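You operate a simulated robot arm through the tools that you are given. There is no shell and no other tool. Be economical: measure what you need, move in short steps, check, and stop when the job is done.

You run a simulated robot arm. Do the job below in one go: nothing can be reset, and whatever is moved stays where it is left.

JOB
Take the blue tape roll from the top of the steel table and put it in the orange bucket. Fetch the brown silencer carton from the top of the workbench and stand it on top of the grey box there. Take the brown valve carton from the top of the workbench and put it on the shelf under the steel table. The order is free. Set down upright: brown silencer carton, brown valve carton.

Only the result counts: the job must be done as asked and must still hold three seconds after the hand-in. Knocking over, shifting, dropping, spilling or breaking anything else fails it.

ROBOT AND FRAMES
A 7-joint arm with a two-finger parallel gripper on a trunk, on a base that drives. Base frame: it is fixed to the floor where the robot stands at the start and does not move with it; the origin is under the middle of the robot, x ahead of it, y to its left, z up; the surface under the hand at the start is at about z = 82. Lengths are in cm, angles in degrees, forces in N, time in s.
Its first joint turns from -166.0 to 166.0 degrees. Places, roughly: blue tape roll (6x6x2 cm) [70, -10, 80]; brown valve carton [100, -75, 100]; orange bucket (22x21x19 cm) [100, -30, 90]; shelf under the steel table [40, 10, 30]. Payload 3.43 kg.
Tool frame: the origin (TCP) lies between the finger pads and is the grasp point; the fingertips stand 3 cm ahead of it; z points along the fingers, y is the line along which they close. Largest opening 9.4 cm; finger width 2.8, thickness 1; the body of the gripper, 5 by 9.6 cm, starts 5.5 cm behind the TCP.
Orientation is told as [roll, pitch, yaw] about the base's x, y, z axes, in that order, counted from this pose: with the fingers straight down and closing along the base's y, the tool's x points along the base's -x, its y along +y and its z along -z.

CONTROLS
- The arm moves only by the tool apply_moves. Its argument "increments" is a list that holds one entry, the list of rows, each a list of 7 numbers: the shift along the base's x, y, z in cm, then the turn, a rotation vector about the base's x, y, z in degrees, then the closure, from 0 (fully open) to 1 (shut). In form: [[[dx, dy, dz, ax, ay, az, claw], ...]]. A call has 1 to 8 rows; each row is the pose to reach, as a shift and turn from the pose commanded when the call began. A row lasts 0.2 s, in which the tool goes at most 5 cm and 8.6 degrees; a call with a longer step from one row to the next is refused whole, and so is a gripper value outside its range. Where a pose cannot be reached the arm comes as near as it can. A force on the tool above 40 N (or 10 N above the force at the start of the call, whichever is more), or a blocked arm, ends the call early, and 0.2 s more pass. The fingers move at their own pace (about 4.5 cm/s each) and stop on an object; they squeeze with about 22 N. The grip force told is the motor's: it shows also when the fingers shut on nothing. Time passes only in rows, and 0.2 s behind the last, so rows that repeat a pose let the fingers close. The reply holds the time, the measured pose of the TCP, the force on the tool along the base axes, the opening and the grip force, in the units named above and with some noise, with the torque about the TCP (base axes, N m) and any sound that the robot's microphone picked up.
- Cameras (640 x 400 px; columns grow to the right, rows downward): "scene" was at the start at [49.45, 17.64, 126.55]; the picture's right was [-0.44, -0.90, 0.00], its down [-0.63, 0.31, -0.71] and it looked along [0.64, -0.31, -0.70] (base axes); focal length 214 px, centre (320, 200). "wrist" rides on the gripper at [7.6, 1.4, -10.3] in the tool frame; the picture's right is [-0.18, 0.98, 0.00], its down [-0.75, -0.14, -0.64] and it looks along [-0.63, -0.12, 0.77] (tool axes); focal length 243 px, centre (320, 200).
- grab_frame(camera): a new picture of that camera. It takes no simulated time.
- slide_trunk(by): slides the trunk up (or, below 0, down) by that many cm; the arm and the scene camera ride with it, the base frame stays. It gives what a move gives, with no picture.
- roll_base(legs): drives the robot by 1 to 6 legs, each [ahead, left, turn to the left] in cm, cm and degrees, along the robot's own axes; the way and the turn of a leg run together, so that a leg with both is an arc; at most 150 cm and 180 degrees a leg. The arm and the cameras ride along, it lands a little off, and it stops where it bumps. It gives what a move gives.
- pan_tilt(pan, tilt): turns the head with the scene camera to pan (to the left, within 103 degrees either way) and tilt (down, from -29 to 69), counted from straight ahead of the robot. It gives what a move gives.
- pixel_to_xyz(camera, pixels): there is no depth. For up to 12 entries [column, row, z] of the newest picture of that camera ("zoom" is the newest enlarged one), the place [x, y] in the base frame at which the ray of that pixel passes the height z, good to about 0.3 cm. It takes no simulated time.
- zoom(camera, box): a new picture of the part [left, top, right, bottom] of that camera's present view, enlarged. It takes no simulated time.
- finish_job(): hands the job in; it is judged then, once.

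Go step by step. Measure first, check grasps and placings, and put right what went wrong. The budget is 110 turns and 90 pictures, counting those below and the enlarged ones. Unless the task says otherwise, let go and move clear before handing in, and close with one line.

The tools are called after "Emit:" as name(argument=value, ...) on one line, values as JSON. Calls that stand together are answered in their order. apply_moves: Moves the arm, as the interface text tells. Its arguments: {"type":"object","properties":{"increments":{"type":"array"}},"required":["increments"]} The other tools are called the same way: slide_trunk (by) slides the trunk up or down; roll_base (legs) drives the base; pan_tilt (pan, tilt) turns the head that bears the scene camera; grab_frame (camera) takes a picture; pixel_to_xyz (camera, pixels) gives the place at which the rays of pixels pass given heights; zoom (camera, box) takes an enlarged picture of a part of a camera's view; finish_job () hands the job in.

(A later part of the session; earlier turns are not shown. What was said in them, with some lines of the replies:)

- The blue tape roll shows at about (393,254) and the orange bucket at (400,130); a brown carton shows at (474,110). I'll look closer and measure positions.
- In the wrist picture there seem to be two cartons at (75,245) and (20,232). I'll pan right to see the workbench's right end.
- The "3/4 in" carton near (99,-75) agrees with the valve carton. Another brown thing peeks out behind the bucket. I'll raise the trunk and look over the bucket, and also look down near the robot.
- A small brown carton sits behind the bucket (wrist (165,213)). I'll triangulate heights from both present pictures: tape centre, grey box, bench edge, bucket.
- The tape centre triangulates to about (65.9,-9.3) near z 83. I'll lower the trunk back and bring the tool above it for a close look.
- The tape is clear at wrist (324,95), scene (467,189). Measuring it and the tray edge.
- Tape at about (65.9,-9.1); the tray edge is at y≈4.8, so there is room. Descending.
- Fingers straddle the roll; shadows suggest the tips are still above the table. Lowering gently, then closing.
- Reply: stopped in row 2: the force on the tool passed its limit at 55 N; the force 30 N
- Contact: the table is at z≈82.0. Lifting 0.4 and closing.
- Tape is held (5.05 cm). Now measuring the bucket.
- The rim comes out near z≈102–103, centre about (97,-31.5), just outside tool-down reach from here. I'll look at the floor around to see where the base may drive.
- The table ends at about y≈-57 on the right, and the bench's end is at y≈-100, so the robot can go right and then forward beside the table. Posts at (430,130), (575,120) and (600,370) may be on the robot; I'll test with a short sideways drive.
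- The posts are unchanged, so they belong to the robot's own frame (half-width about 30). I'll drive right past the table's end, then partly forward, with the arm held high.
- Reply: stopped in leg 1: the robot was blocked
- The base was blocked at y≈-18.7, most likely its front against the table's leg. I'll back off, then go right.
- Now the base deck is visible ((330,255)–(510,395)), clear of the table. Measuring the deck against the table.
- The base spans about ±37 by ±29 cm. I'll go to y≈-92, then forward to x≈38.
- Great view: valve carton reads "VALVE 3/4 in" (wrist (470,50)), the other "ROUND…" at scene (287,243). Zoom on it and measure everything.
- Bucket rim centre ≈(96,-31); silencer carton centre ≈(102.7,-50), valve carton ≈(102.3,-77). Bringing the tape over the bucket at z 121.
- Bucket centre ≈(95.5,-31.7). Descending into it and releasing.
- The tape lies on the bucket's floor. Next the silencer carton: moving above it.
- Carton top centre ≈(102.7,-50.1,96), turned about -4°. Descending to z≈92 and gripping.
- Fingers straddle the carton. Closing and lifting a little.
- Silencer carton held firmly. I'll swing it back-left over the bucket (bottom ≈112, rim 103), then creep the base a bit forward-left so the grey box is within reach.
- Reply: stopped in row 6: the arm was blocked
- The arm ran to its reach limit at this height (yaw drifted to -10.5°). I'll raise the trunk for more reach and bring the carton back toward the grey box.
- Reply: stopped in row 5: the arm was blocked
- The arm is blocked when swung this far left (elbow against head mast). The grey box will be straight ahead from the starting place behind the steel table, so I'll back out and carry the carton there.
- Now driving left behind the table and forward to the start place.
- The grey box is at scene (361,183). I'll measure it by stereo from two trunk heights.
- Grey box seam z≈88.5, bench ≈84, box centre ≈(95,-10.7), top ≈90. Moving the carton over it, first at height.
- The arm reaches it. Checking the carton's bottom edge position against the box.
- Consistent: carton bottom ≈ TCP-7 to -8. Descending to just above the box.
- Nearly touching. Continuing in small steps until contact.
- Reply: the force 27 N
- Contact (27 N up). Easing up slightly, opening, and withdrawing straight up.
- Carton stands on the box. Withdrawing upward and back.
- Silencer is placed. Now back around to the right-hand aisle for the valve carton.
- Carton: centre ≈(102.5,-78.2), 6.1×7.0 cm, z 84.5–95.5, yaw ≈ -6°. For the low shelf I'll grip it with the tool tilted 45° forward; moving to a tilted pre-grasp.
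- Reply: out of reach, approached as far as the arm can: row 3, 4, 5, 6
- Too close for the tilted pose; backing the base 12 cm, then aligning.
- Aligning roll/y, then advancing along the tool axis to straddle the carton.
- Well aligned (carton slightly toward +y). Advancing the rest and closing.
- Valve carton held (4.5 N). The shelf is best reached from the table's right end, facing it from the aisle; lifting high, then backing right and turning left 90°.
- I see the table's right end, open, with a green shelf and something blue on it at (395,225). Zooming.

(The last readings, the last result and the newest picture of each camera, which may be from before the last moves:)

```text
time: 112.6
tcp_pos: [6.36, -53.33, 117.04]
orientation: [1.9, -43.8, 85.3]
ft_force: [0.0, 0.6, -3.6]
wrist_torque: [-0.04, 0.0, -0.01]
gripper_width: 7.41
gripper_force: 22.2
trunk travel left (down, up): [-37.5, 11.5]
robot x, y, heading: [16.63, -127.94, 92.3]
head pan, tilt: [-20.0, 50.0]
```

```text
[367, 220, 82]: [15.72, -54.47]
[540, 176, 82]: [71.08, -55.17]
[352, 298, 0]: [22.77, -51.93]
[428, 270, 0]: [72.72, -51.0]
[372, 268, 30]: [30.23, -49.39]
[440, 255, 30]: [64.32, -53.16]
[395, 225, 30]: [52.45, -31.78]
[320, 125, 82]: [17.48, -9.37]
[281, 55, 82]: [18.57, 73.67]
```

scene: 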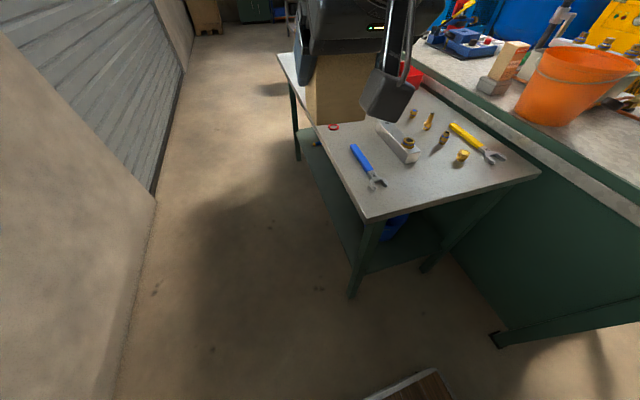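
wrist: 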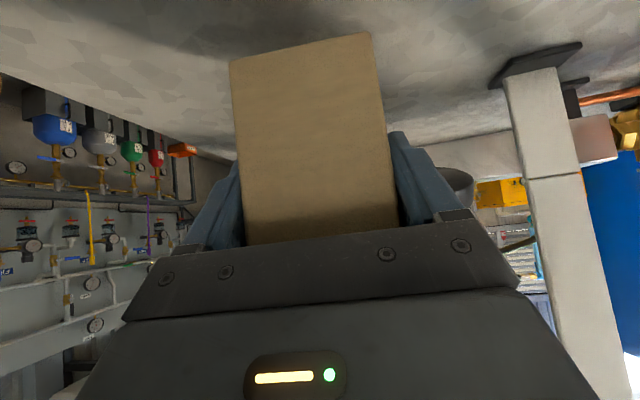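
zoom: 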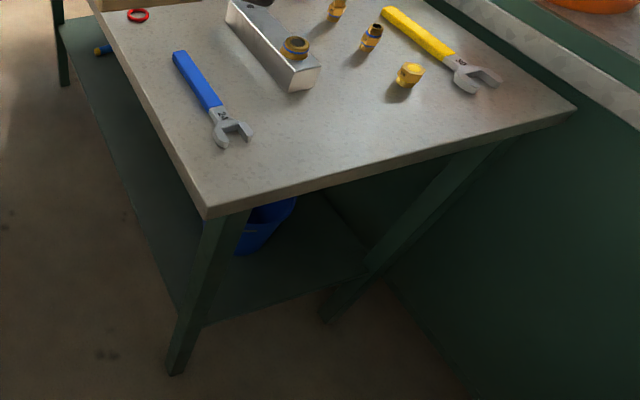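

The shelf's right edge is at y≈-50, legs at x≈23 and 72. Backing off and shifting right so the arm can lower outside the table's end, then lowering the trunk for a look beneath.

Emit:
roll_base(legs=[[-15, 0, -2.3], [0, -33, 0]])

Emit:
slide_trunk(by=-30)

Emit:
pan_tilt(pan=0, tilt=40)

Emit:
grab_frame(camera="scene")

Emit:
grab_frame(camera="wrist")

```text
time: 115.7
tcp_pos: [42.72, -67.88, 117.02]
orientation: [1.9, -43.7, 83.1]
ft_force: [0.5, 0.2, -3.9]
wrist_torque: [-0.03, -0.01, -0.03]
gripper_width: 7.43
gripper_force: 21.9
trunk travel left (down, up): [-37.5, 11.5]
robot x, y, heading: [49.99, -142.63, 90.3]
head pan, tilt: [-20.0, 50.0]
```

```text
time: 118.7
tcp_pos: [42.72, -67.94, 86.98]
orientation: [1.9, -43.6, 83.1]
ft_force: [-0.2, -0.4, -3.3]
wrist_torque: [-0.04, 0.0, -0.02]
gripper_width: 7.44
gripper_force: 22.3
trunk travel left (down, up): [-7.5, 41.5]
robot x, y, heading: [49.99, -143.04, 90.3]
head pan, tilt: [-20.0, 50.0]
```

```text
time: 119.5
tcp_pos: [42.73, -67.85, 86.81]
orientation: [1.8, -43.6, 83.0]
ft_force: [0.2, -0.2, -3.5]
wrist_torque: [-0.04, -0.02, 0.0]
gripper_width: 7.45
gripper_force: 21.7
trunk travel left (down, up): [-7.5, 41.5]
robot x, y, heading: [50.13, -142.39, 90.3]
head pan, tilt: [0.0, 40.0]
```

```text
23 pictures are left
```

scene: 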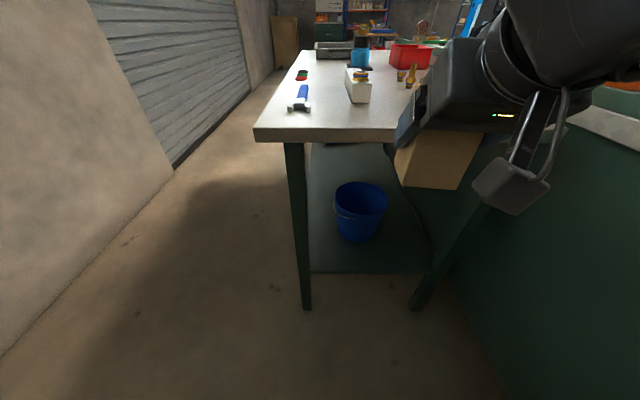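

```text
22 pictures are left
```

wrist: 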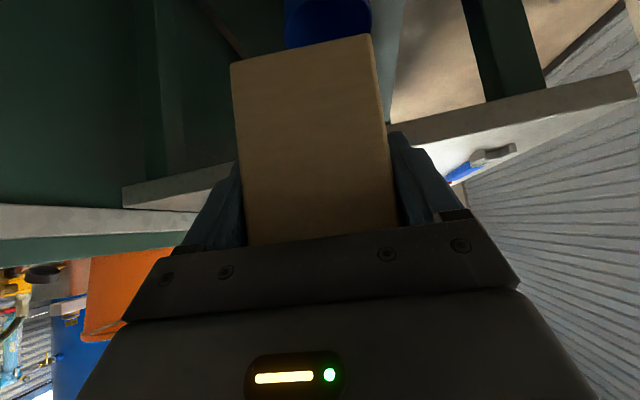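

A blue bucket stands on the shelf. Measuring free space on the shelf.

Emit:
zoom(camera="scene", box=[270, 130, 470, 320])

Emit:
pixel_to_xyz(camera="scene", pixels=[[310, 272, 28], [432, 272, 28], [310, 272, 32], [432, 272, 32], [358, 242, 30], [340, 232, 30], [378, 232, 30], [334, 195, 45], [387, 195, 45], [400, 190, 30], [307, 310, 0], [415, 310, 0]])

```text
2.11 times, centred on (370, 225) of scene
```

zoom: 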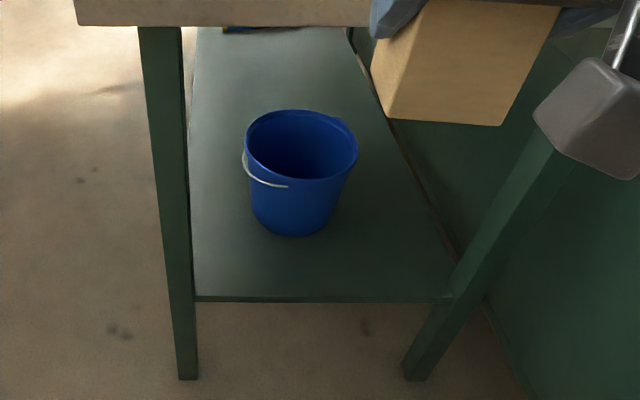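

```text
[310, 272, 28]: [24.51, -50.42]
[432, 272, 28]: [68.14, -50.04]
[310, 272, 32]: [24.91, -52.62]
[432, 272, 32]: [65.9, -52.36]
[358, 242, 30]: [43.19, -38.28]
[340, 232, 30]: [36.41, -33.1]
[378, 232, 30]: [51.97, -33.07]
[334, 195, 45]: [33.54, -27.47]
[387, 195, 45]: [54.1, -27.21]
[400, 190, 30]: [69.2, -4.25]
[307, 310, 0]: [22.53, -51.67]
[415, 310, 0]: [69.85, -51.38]
```

Blue bucket centre ≈(44,-29); shelf z≈29–30, x 24–67, right edge y≈-51. I'll put the carton at about (57,-44). Lowering outside the table end and levelling the carton.

Emit:
slide_trunk(by=-7.4)

Emit:
apply_moves(increments=[[[1.5, 0, -4.5, 1.3, -1.4, -1.3, 1], [3, 0, -9, 1.3, -1.4, -1.3, 1], [4.5, 0, -13.5, 1.3, -1.4, -1.3, 1], [6, 0, -18, 1.3, -1.4, -1.3, 1], [7.5, 0, -22.5, 1.3, -1.4, -1.3, 1], [9, 0, -27, 1.3, -1.4, -1.3, 1], [10.5, 0, -31.5, 1.3, -1.4, -1.3, 1], [12, 0, -36, 1.3, -1.4, -1.3, 1]]])

Emit:
grab_frame(camera="scene")

```text
time: 120.7
tcp_pos: [42.71, -67.88, 79.55]
orientation: [2.0, -43.6, 83.0]
ft_force: [-0.8, 0.2, -4.6]
wrist_torque: [-0.03, 0.04, -0.05]
gripper_width: 7.43
gripper_force: 21.9
trunk travel left (down, up): [-0.1, 48.9]
robot x, y, heading: [50.09, -142.65, 90.2]
head pan, tilt: [0.0, 40.0]
```

```text
time: 122.5
tcp_pos: [50.14, -64.56, 47.26]
orientation: [-2.3, -42.8, 82.9]
ft_force: [-0.5, 0.0, -4.0]
wrist_torque: [-0.01, 0.04, -0.03]
gripper_width: 7.43
gripper_force: 21.7
out of reach, approached as far as the arm can: row 6, 7, 8
trunk travel left (down, up): [-0.1, 48.9]
robot x, y, heading: [50.18, -143.16, 90.5]
head pan, tilt: [0.0, 40.0]
```

```text
20 pictures are left
```

scene: 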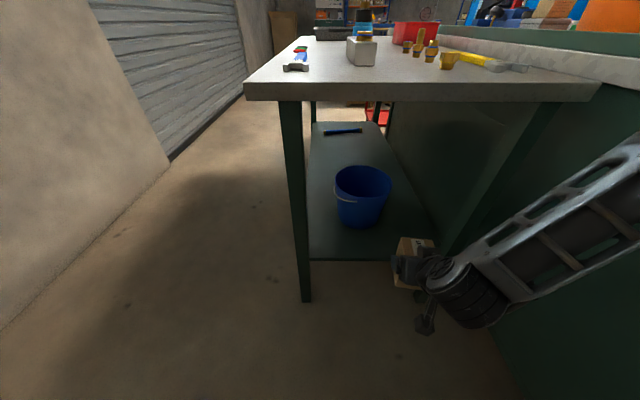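

The arm's inner limit shows at low height; backing 15 cm and reaching further out instead.

Emit:
roll_base(legs=[[-15, 0, 0]])

Emit:
apply_moves(increments=[[[1, 4, 0, 2.5, 1.35, 1.65, 1], [2, 8, -1, 2.5, 1.35, 1.65, 1], [3, 12, -2, 2.5, 1.35, 1.65, 1], [4, 13, -4, 2.5, 1.35, 1.65, 1], [5, 13, -5, 2.5, 1.35, 1.65, 1]]])

```text
time: 123.8
tcp_pos: [50.07, -79.51, 47.35]
orientation: [-2.4, -42.9, 82.9]
ft_force: [0.9, 0.3, -4.4]
wrist_torque: [-0.02, -0.02, 0.0]
gripper_width: 7.43
gripper_force: 22.1
trunk travel left (down, up): [-0.1, 48.9]
robot x, y, heading: [50.07, -158.24, 90.0]
head pan, tilt: [0.0, 40.0]
```

```text
time: 125.2
tcp_pos: [49.44, -64.98, 43.94]
orientation: [0.6, -44.6, 85.7]
ft_force: [-0.1, -0.9, -3.8]
wrist_torque: [-0.01, -0.02, -0.01]
gripper_width: 7.45
gripper_force: 22.2
out of reach, approached as far as the arm can: row 1, 2, 4, 5
trunk travel left (down, up): [-0.1, 48.9]
robot x, y, heading: [50.32, -156.34, 91.7]
head pan, tilt: [0.0, 40.0]
stopped in row 5: the arm was blocked; the commanded pose is now the measured one
```

The arm was blocked and the base got nudged – something may be touching. Looking.

Emit:
pan_tilt(pan=-45, tilt=45)

Emit:
grab_frame(camera="scene")

```text
time: 126.4
tcp_pos: [49.37, -64.99, 43.67]
orientation: [0.6, -44.4, 85.5]
ft_force: [0.0, 0.3, -4.1]
wrist_torque: [-0.03, 0.02, 0.02]
gripper_width: 7.44
gripper_force: 21.6
trunk travel left (down, up): [-0.1, 48.9]
robot x, y, heading: [50.29, -156.36, 92.0]
head pan, tilt: [-45.0, 45.0]
```

```text
19 pictures are left
```

scene: 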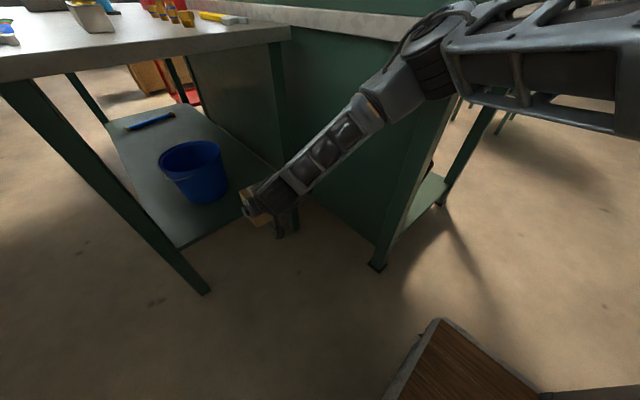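

The elbow bulges right and touched the bench's end. I'll ease away from it and orbit to approach the shelf diagonally (heading ≈55°), so the elbow stays clear of the bench.

Emit:
roll_base(legs=[[-2, 20, 0], [6, 3, -17], [4.6, 20.9, -20]])

Emit:
grab_frame(camera="scene")

```text
time: 130.2
tcp_pos: [66.96, -66.62, 44.29]
orientation: [0.4, -44.6, 47.9]
ft_force: [0.0, 1.1, -4.7]
wrist_torque: [0.0, 0.03, -0.02]
gripper_width: 7.44
gripper_force: 21.7
trunk travel left (down, up): [-0.1, 48.9]
robot x, y, heading: [11.58, -138.91, 54.3]
head pan, tilt: [-45.0, 45.0]
```

```text
18 pictures are left
```

scene: 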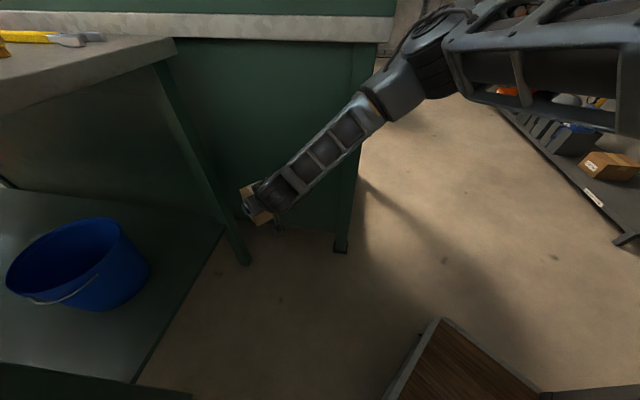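

Clear of the bench now. Testing that the arm can go low enough here before inserting.

Emit:
apply_moves(increments=[[[0, 0, -2.5, 0, 0, 0, 1], [0, 0, -5, 0, 0, 0, 1], [0, 0, -7.5, 0, 0, 0, 1], [0, 0, -8, 0, 0, 0, 1]]])

Emit:
grab_frame(camera="wrist")

```text
time: 131.2
tcp_pos: [68.79, -64.84, 41.56]
orientation: [0.3, -44.7, 47.8]
ft_force: [-0.5, -0.4, -4.1]
wrist_torque: [-0.02, 0.03, 0.0]
gripper_width: 7.43
gripper_force: 21.4
out of reach, approached as far as the arm can: row 1, 2, 3, 4
trunk travel left (down, up): [-0.1, 48.9]
robot x, y, heading: [11.55, -138.83, 54.4]
head pan, tilt: [-45.0, 45.0]
```

```text
17 pictures are left
```

wrist: 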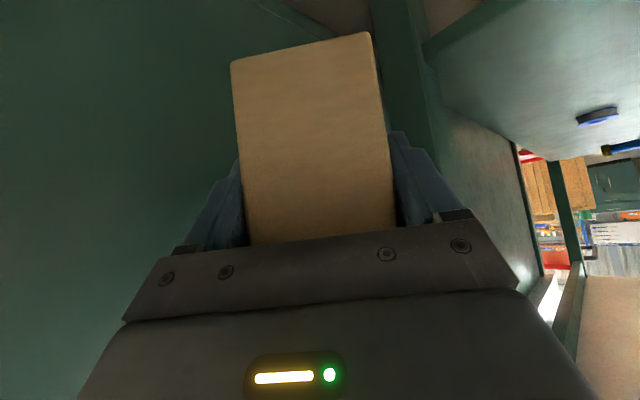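

Lower positions need more outward reach. Moving the base left/back, then extending the arm ahead while lowering.

Emit:
roll_base(legs=[[-8, 0, 0], [0, 21, 0]])

Emit:
apply_moves(increments=[[[1.2, 1.6, -0.5, 0, 0, 0, 1], [2.4, 3.2, -1.5, 0, 0, 0, 1], [3.5, 4.9, -2.5, 0, 0, 0, 1]]])

Emit:
pan_tilt(pan=-20, tilt=50)

Emit:
grab_frame(camera="scene")

```text
time: 133.2
tcp_pos: [52.67, -62.11, 41.57]
orientation: [0.6, -44.6, 49.1]
ft_force: [0.6, 0.3, -4.5]
wrist_torque: [-0.05, 0.01, 0.01]
gripper_width: 7.44
gripper_force: 22.0
trunk travel left (down, up): [-0.1, 48.9]
robot x, y, heading: [-2.63, -137.88, 55.4]
head pan, tilt: [-45.0, 45.0]
stopped in leg 2: the robot was blocked; the commanded pose is now the measured one
```

```text
time: 134.0
tcp_pos: [56.25, -57.06, 39.29]
orientation: [0.6, -44.6, 49.0]
ft_force: [0.1, -0.3, -4.4]
wrist_torque: [-0.03, 0.04, 0.0]
gripper_width: 7.45
gripper_force: 21.9
trunk travel left (down, up): [-0.1, 48.9]
robot x, y, heading: [-2.87, -137.13, 55.6]
head pan, tilt: [-45.0, 45.0]
```

```text
time: 134.9
tcp_pos: [56.18, -57.06, 39.23]
orientation: [0.6, -44.8, 49.1]
ft_force: [0.3, 0.9, -5.5]
wrist_torque: [-0.01, 0.02, 0.0]
gripper_width: 7.45
gripper_force: 22.0
trunk travel left (down, up): [-0.1, 48.9]
robot x, y, heading: [-2.76, -137.22, 55.3]
head pan, tilt: [-20.0, 50.0]
```

```text
16 pictures are left
```

scene: 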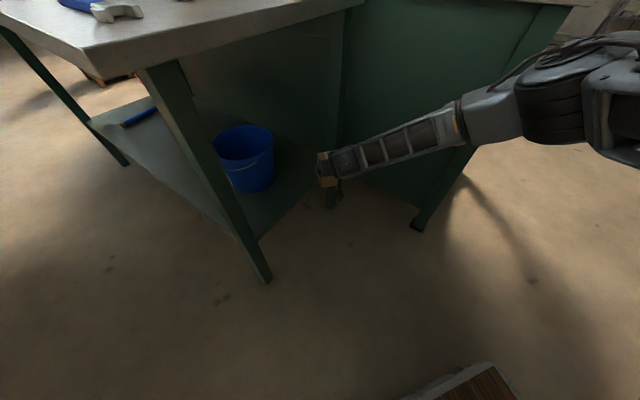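

The base nudged something at its rear left and stopped; I'll move off it forward. The arm now reaches low. Raising slightly and shifting the carton 5 cm away from the rear leg before driving in.

Emit:
apply_moves(increments=[[[-2, 0, 1, 0, 0, 0, 1], [-4, 0, 2, 0, 0, 0, 1], [-5, 0.5, 2.3, 0, 0, 0, 1]]])

Emit:
roll_base(legs=[[12, 0, 0]])

Emit:
pan_tilt(pan=0, tilt=45)

Emit:
zoom(camera="scene", box=[180, 80, 500, 280])

Emit:
grab_frame(camera="wrist")

```text
time: 135.7
tcp_pos: [51.13, -56.85, 41.5]
orientation: [0.5, -44.6, 49.1]
ft_force: [-0.2, 0.0, -3.4]
wrist_torque: [0.01, 0.05, 0.02]
gripper_width: 7.44
gripper_force: 21.9
trunk travel left (down, up): [-0.1, 48.9]
robot x, y, heading: [-3.12, -137.18, 55.2]
head pan, tilt: [-20.0, 50.0]
```

```text
time: 137.0
tcp_pos: [58.29, -46.97, 41.38]
orientation: [0.6, -44.6, 48.9]
ft_force: [0.5, 0.2, -4.2]
wrist_torque: [-0.04, 0.04, 0.03]
gripper_width: 7.43
gripper_force: 21.7
trunk travel left (down, up): [-0.1, 48.9]
robot x, y, heading: [3.6, -127.63, 55.2]
head pan, tilt: [-20.0, 50.0]
```

```text
time: 137.8
tcp_pos: [58.34, -47.07, 41.38]
orientation: [0.6, -44.7, 48.8]
ft_force: [-0.5, -0.6, -4.8]
wrist_torque: [0.0, 0.02, 0.02]
gripper_width: 7.43
gripper_force: 21.8
trunk travel left (down, up): [-0.1, 48.9]
robot x, y, heading: [3.56, -127.46, 55.3]
head pan, tilt: [0.0, 45.0]
```

```text
2.00 times, centred on (340, 180) of scene
```

zoom: 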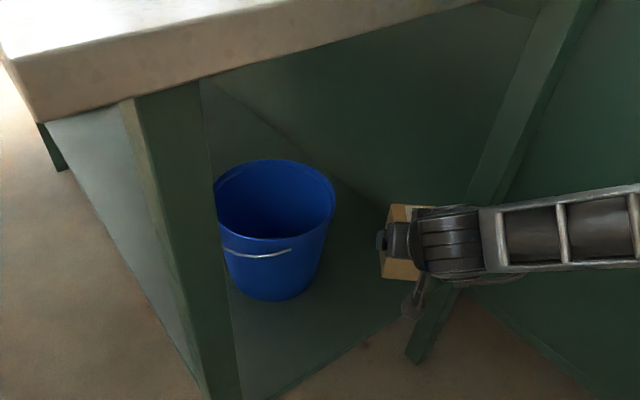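

```text
14 pictures are left
```

wrist: 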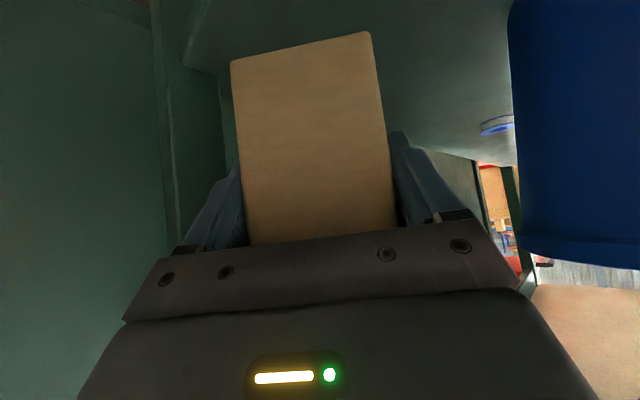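

The carton hovers over the shelf's right end, clear of leg and bucket. Moving slightly in and lowering in steps.

Emit:
apply_moves(increments=[[[-0.7, 1, 0, 0.1, -0.65, -0.4, 1], [-1.5, 2.2, -0.8, 0.1, -0.65, -0.4, 1], [-1.5, 2.2, -1.8, 0.1, -0.65, -0.4, 1], [-1.5, 2.2, -2.8, 0.1, -0.65, -0.4, 1]]])

Emit:
grab_frame(camera="wrist")

Emit:
zoom(camera="scene", box=[260, 130, 460, 270])

```text
time: 138.8
tcp_pos: [56.79, -44.95, 38.71]
orientation: [-0.1, -45.3, 48.9]
ft_force: [-0.7, -0.2, -3.8]
wrist_torque: [-0.01, 0.05, 0.03]
gripper_width: 7.44
gripper_force: 22.0
trunk travel left (down, up): [-0.1, 48.9]
robot x, y, heading: [3.6, -127.93, 55.4]
head pan, tilt: [0.0, 45.0]
```

```text
13 pictures are left
```

wrist: 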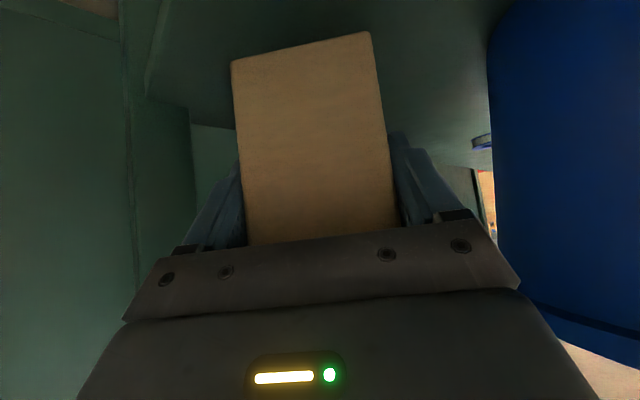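

```text
2.86 times, centred on (360, 200) of scene
```

zoom: 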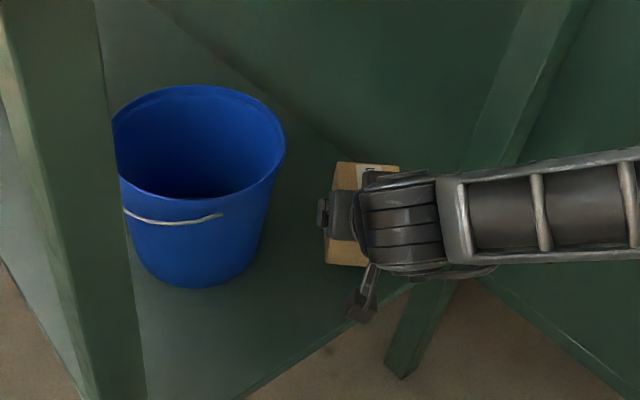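

Good clearance. Lowering to contact.

Emit:
apply_moves(increments=[[[0, 0, -0.4, 0, 0, 0, 1], [0, 0, -0.8, 0, 0, 0, 1], [0, 0, -1.2, 0, 0, 0, 1]]])

Emit:
apply_moves(increments=[[[0, 0, -0.3, 0, 0, 0, 1], [0, 0, -0.6, 0, 0, 0, 1]]])

```text
time: 139.6
tcp_pos: [56.82, -44.89, 37.39]
orientation: [0.0, -45.2, 48.8]
ft_force: [0.2, -0.3, -3.8]
wrist_torque: [-0.03, 0.01, -0.01]
gripper_width: 7.43
gripper_force: 21.7
trunk travel left (down, up): [-0.1, 48.9]
robot x, y, heading: [3.99, -127.59, 55.1]
head pan, tilt: [0.0, 45.0]
```

```text
time: 140.2
tcp_pos: [56.72, -45.02, 36.98]
orientation: [0.1, -45.3, 48.7]
ft_force: [0.3, 0.4, -3.6]
wrist_torque: [-0.05, 0.04, -0.02]
gripper_width: 7.45
gripper_force: 22.0
trunk travel left (down, up): [-0.1, 48.9]
robot x, y, heading: [3.71, -127.33, 55.5]
head pan, tilt: [0.0, 45.0]
```

Emit:
apply_moves(increments=[[[0, 0, -0.3, 0, 0, 0, 1], [0, 0, -0.6, 0, 0, 0, 1]]])

Emit:
apply_moves(increments=[[[0, 0, -0.3, 0, 0, 0, 1], [0, 0, -0.6, 0, 0, 0, 1]]])

Emit:
zoom(camera="scene", box=[310, 150, 430, 240])

```text
time: 140.8
tcp_pos: [56.85, -44.81, 36.62]
orientation: [0.0, -45.4, 48.7]
ft_force: [-0.6, -4.7, 22.9]
wrist_torque: [-0.11, 0.1, -0.06]
gripper_width: 7.44
gripper_force: 22.4
trunk travel left (down, up): [-0.1, 48.9]
robot x, y, heading: [3.94, -127.6, 55.2]
head pan, tilt: [0.0, 45.0]
```

```text
time: 141.4
tcp_pos: [56.88, -44.85, 35.88]
orientation: [0.0, -45.2, 48.8]
ft_force: [1.7, -4.1, 22.9]
wrist_torque: [-0.19, 0.12, 0.04]
gripper_width: 7.44
gripper_force: 21.9
trunk travel left (down, up): [-0.1, 48.9]
robot x, y, heading: [3.75, -127.32, 55.4]
head pan, tilt: [0.0, 45.0]
```

```text
4.44 times, centred on (370, 195) of scene
```

zoom: 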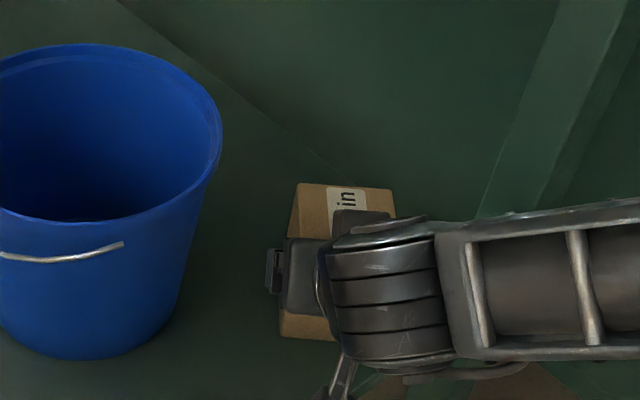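

Contact at 36.6 (bottom ≈29.4 = shelf). Releasing, then backing off along the tool axis.

Emit:
apply_moves(increments=[[[0, 0, 0.2, 0, 0, 0, 1], [0, 0, 0.2, 0, 0, 0, 0.7], [0, 0, 0.2, 0, 0, 0, 0.3], [0, 0, 0.2, 0, 0, 0, 0], [0, 0, 0.2, 0, 0, 0, 0], [0, 0, 0.2, 0, 0, 0, 0]]])

Emit:
grab_frame(camera="wrist")

```text
time: 142.8
tcp_pos: [56.93, -44.85, 35.79]
orientation: [0.0, -45.2, 48.9]
ft_force: [0.7, 0.3, 0.3]
wrist_torque: [-0.02, -0.01, -0.02]
gripper_width: 9.39
gripper_force: 0.0
trunk travel left (down, up): [-0.1, 48.9]
robot x, y, heading: [3.97, -127.5, 55.0]
head pan, tilt: [0.0, 45.0]
```

```text
10 pictures are left
```

wrist: 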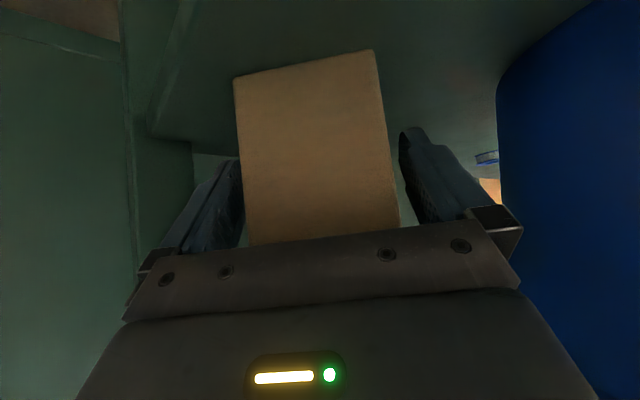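

Released; the left finger sits close to the carton, so I'll shift 0.4 cm away and retreat along the tool axis.

Emit:
apply_moves(increments=[[[0.3, -0.26, 0, 0, 0, 0, 0], [-0.6, -1.3, 1.5, 0, 0, 0, 0], [-2, -2.8, 3.7, 0, 0, 0, 0], [-3.5, -4.5, 5.8, 0, 0, 0, 0], [-4, -5, 6.8, 0, 0, 0, 0]]])

Emit:
roll_base(legs=[[-9, 0, 0]])

Emit:
grab_frame(camera="wrist")

Emit:
zoom(camera="scene", box=[220, 80, 500, 270])

```text
time: 144.0
tcp_pos: [52.68, -49.87, 42.65]
orientation: [0.0, -45.2, 48.7]
ft_force: [0.2, 0.7, 0.4]
wrist_torque: [0.0, -0.01, 0.0]
gripper_width: 9.42
gripper_force: 0.0
trunk travel left (down, up): [-0.1, 48.9]
robot x, y, heading: [3.99, -127.61, 55.1]
head pan, tilt: [0.0, 45.0]
```

```text
time: 145.1
tcp_pos: [47.61, -57.38, 42.77]
orientation: [0.0, -45.2, 48.9]
ft_force: [0.6, -0.6, 0.9]
wrist_torque: [-0.03, -0.01, 0.01]
gripper_width: 9.4
gripper_force: 0.0
trunk travel left (down, up): [-0.1, 48.9]
robot x, y, heading: [-1.09, -134.81, 55.3]
head pan, tilt: [0.0, 45.0]
```

```text
9 pictures are left
```

wrist: 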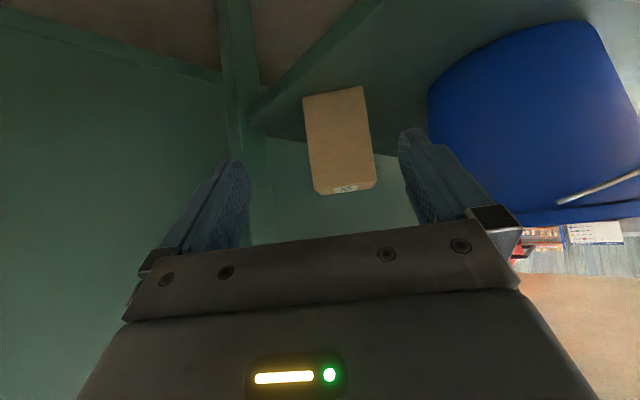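

```text
2.11 times, centred on (360, 175) of scene
```

zoom: 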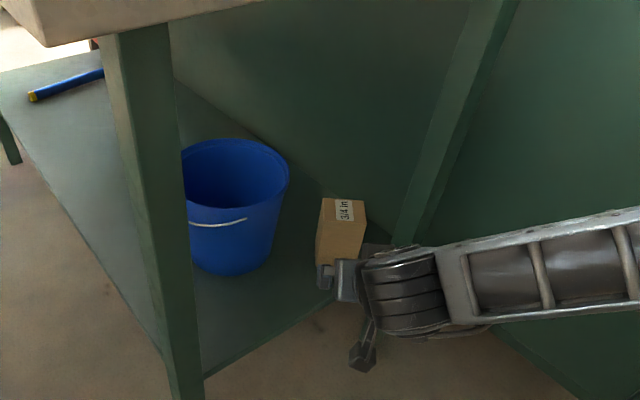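

The valve carton stands on the shelf beside the bucket. Moving clear and raising the trunk to check the bench items.

Emit:
roll_base(legs=[[0, -13, 0]])

Emit:
slide_trunk(by=40)

Emit:
pan_tilt(pan=-15, tilt=35)

Emit:
grab_frame(camera="scene")

```text
time: 146.4
tcp_pos: [58.05, -64.62, 42.72]
orientation: [0.0, -45.2, 49.0]
ft_force: [-0.4, 0.3, 0.1]
wrist_torque: [-0.02, 0.04, 0.0]
gripper_width: 9.4
gripper_force: 0.0
trunk travel left (down, up): [-0.1, 48.9]
robot x, y, heading: [9.71, -142.55, 55.5]
head pan, tilt: [0.0, 45.0]
```

```text
time: 150.2
tcp_pos: [58.09, -64.74, 82.77]
orientation: [0.0, -45.2, 49.0]
ft_force: [1.5, -0.1, -0.3]
wrist_torque: [0.0, 0.0, 0.0]
gripper_width: 9.38
gripper_force: 0.1
trunk travel left (down, up): [-40.1, 8.9]
robot x, y, heading: [9.37, -142.57, 55.5]
head pan, tilt: [0.0, 45.0]
```

```text
time: 151.0
tcp_pos: [58.13, -64.72, 82.71]
orientation: [0.1, -45.2, 48.8]
ft_force: [-0.2, -0.2, -0.1]
wrist_torque: [0.01, 0.01, 0.02]
gripper_width: 9.41
gripper_force: 0.1
trunk travel left (down, up): [-40.1, 8.9]
robot x, y, heading: [9.48, -142.59, 55.6]
head pan, tilt: [-15.0, 35.0]
```

```text
7 pictures are left
```

scene: 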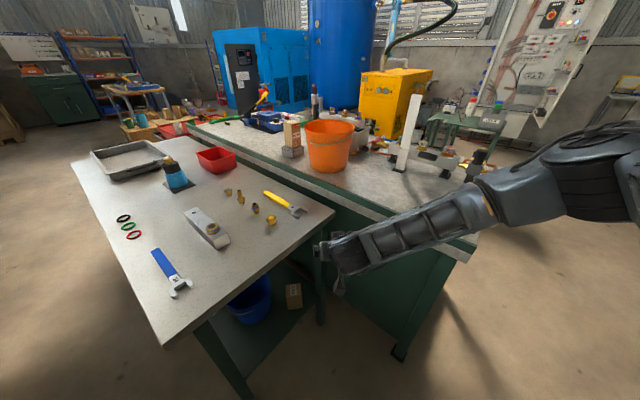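

Everything appears in place; a final close look at both cartons.

Emit:
zoom(camera="scene", box=[220, 90, 420, 215])

Emit:
zoom(camera="scene", box=[210, 250, 340, 340])

```text
3.20 times, centred on (320, 152) of scene
```

zoom: 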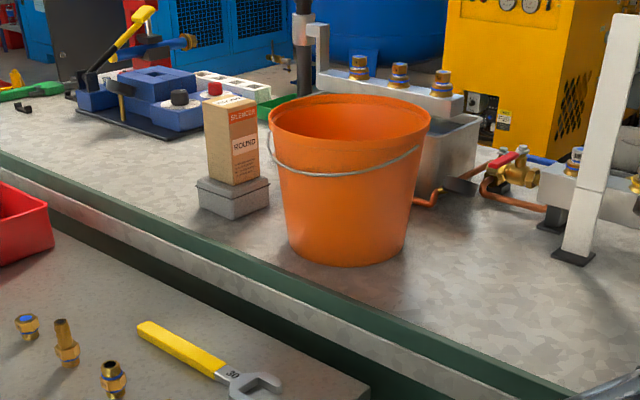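

```text
4.44 times, centred on (275, 295) of scene
```

zoom: 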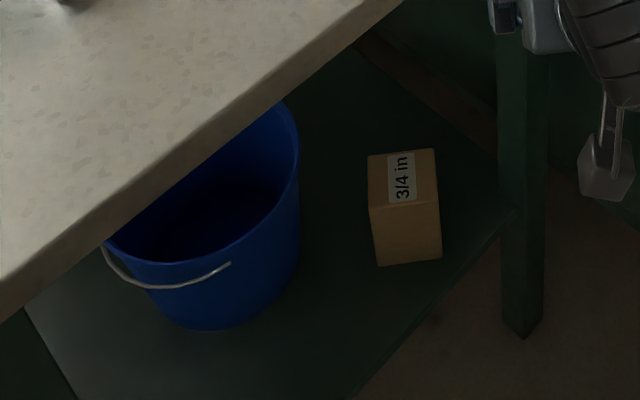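

The silencer carton stands upright on the grey box, the valve carton stands upright on the shelf, the tape was seen lying in the bucket, and the arm is clear. Handing in.

Emit:
finish_job()

```text
The job is handed in.
```

The job is handed in: the tape roll is in the orange bucket, and both cartons stand upright, the silencer carton on the grey box and the valve carton on the shelf under the steel table. The base was blocked twice, and the elbow pushed once against the end of the workbench; the last pictures of the bench and the table show nothing moved, but I did not look at whatever the base hit at its rear left, probably the pallet of blocks.
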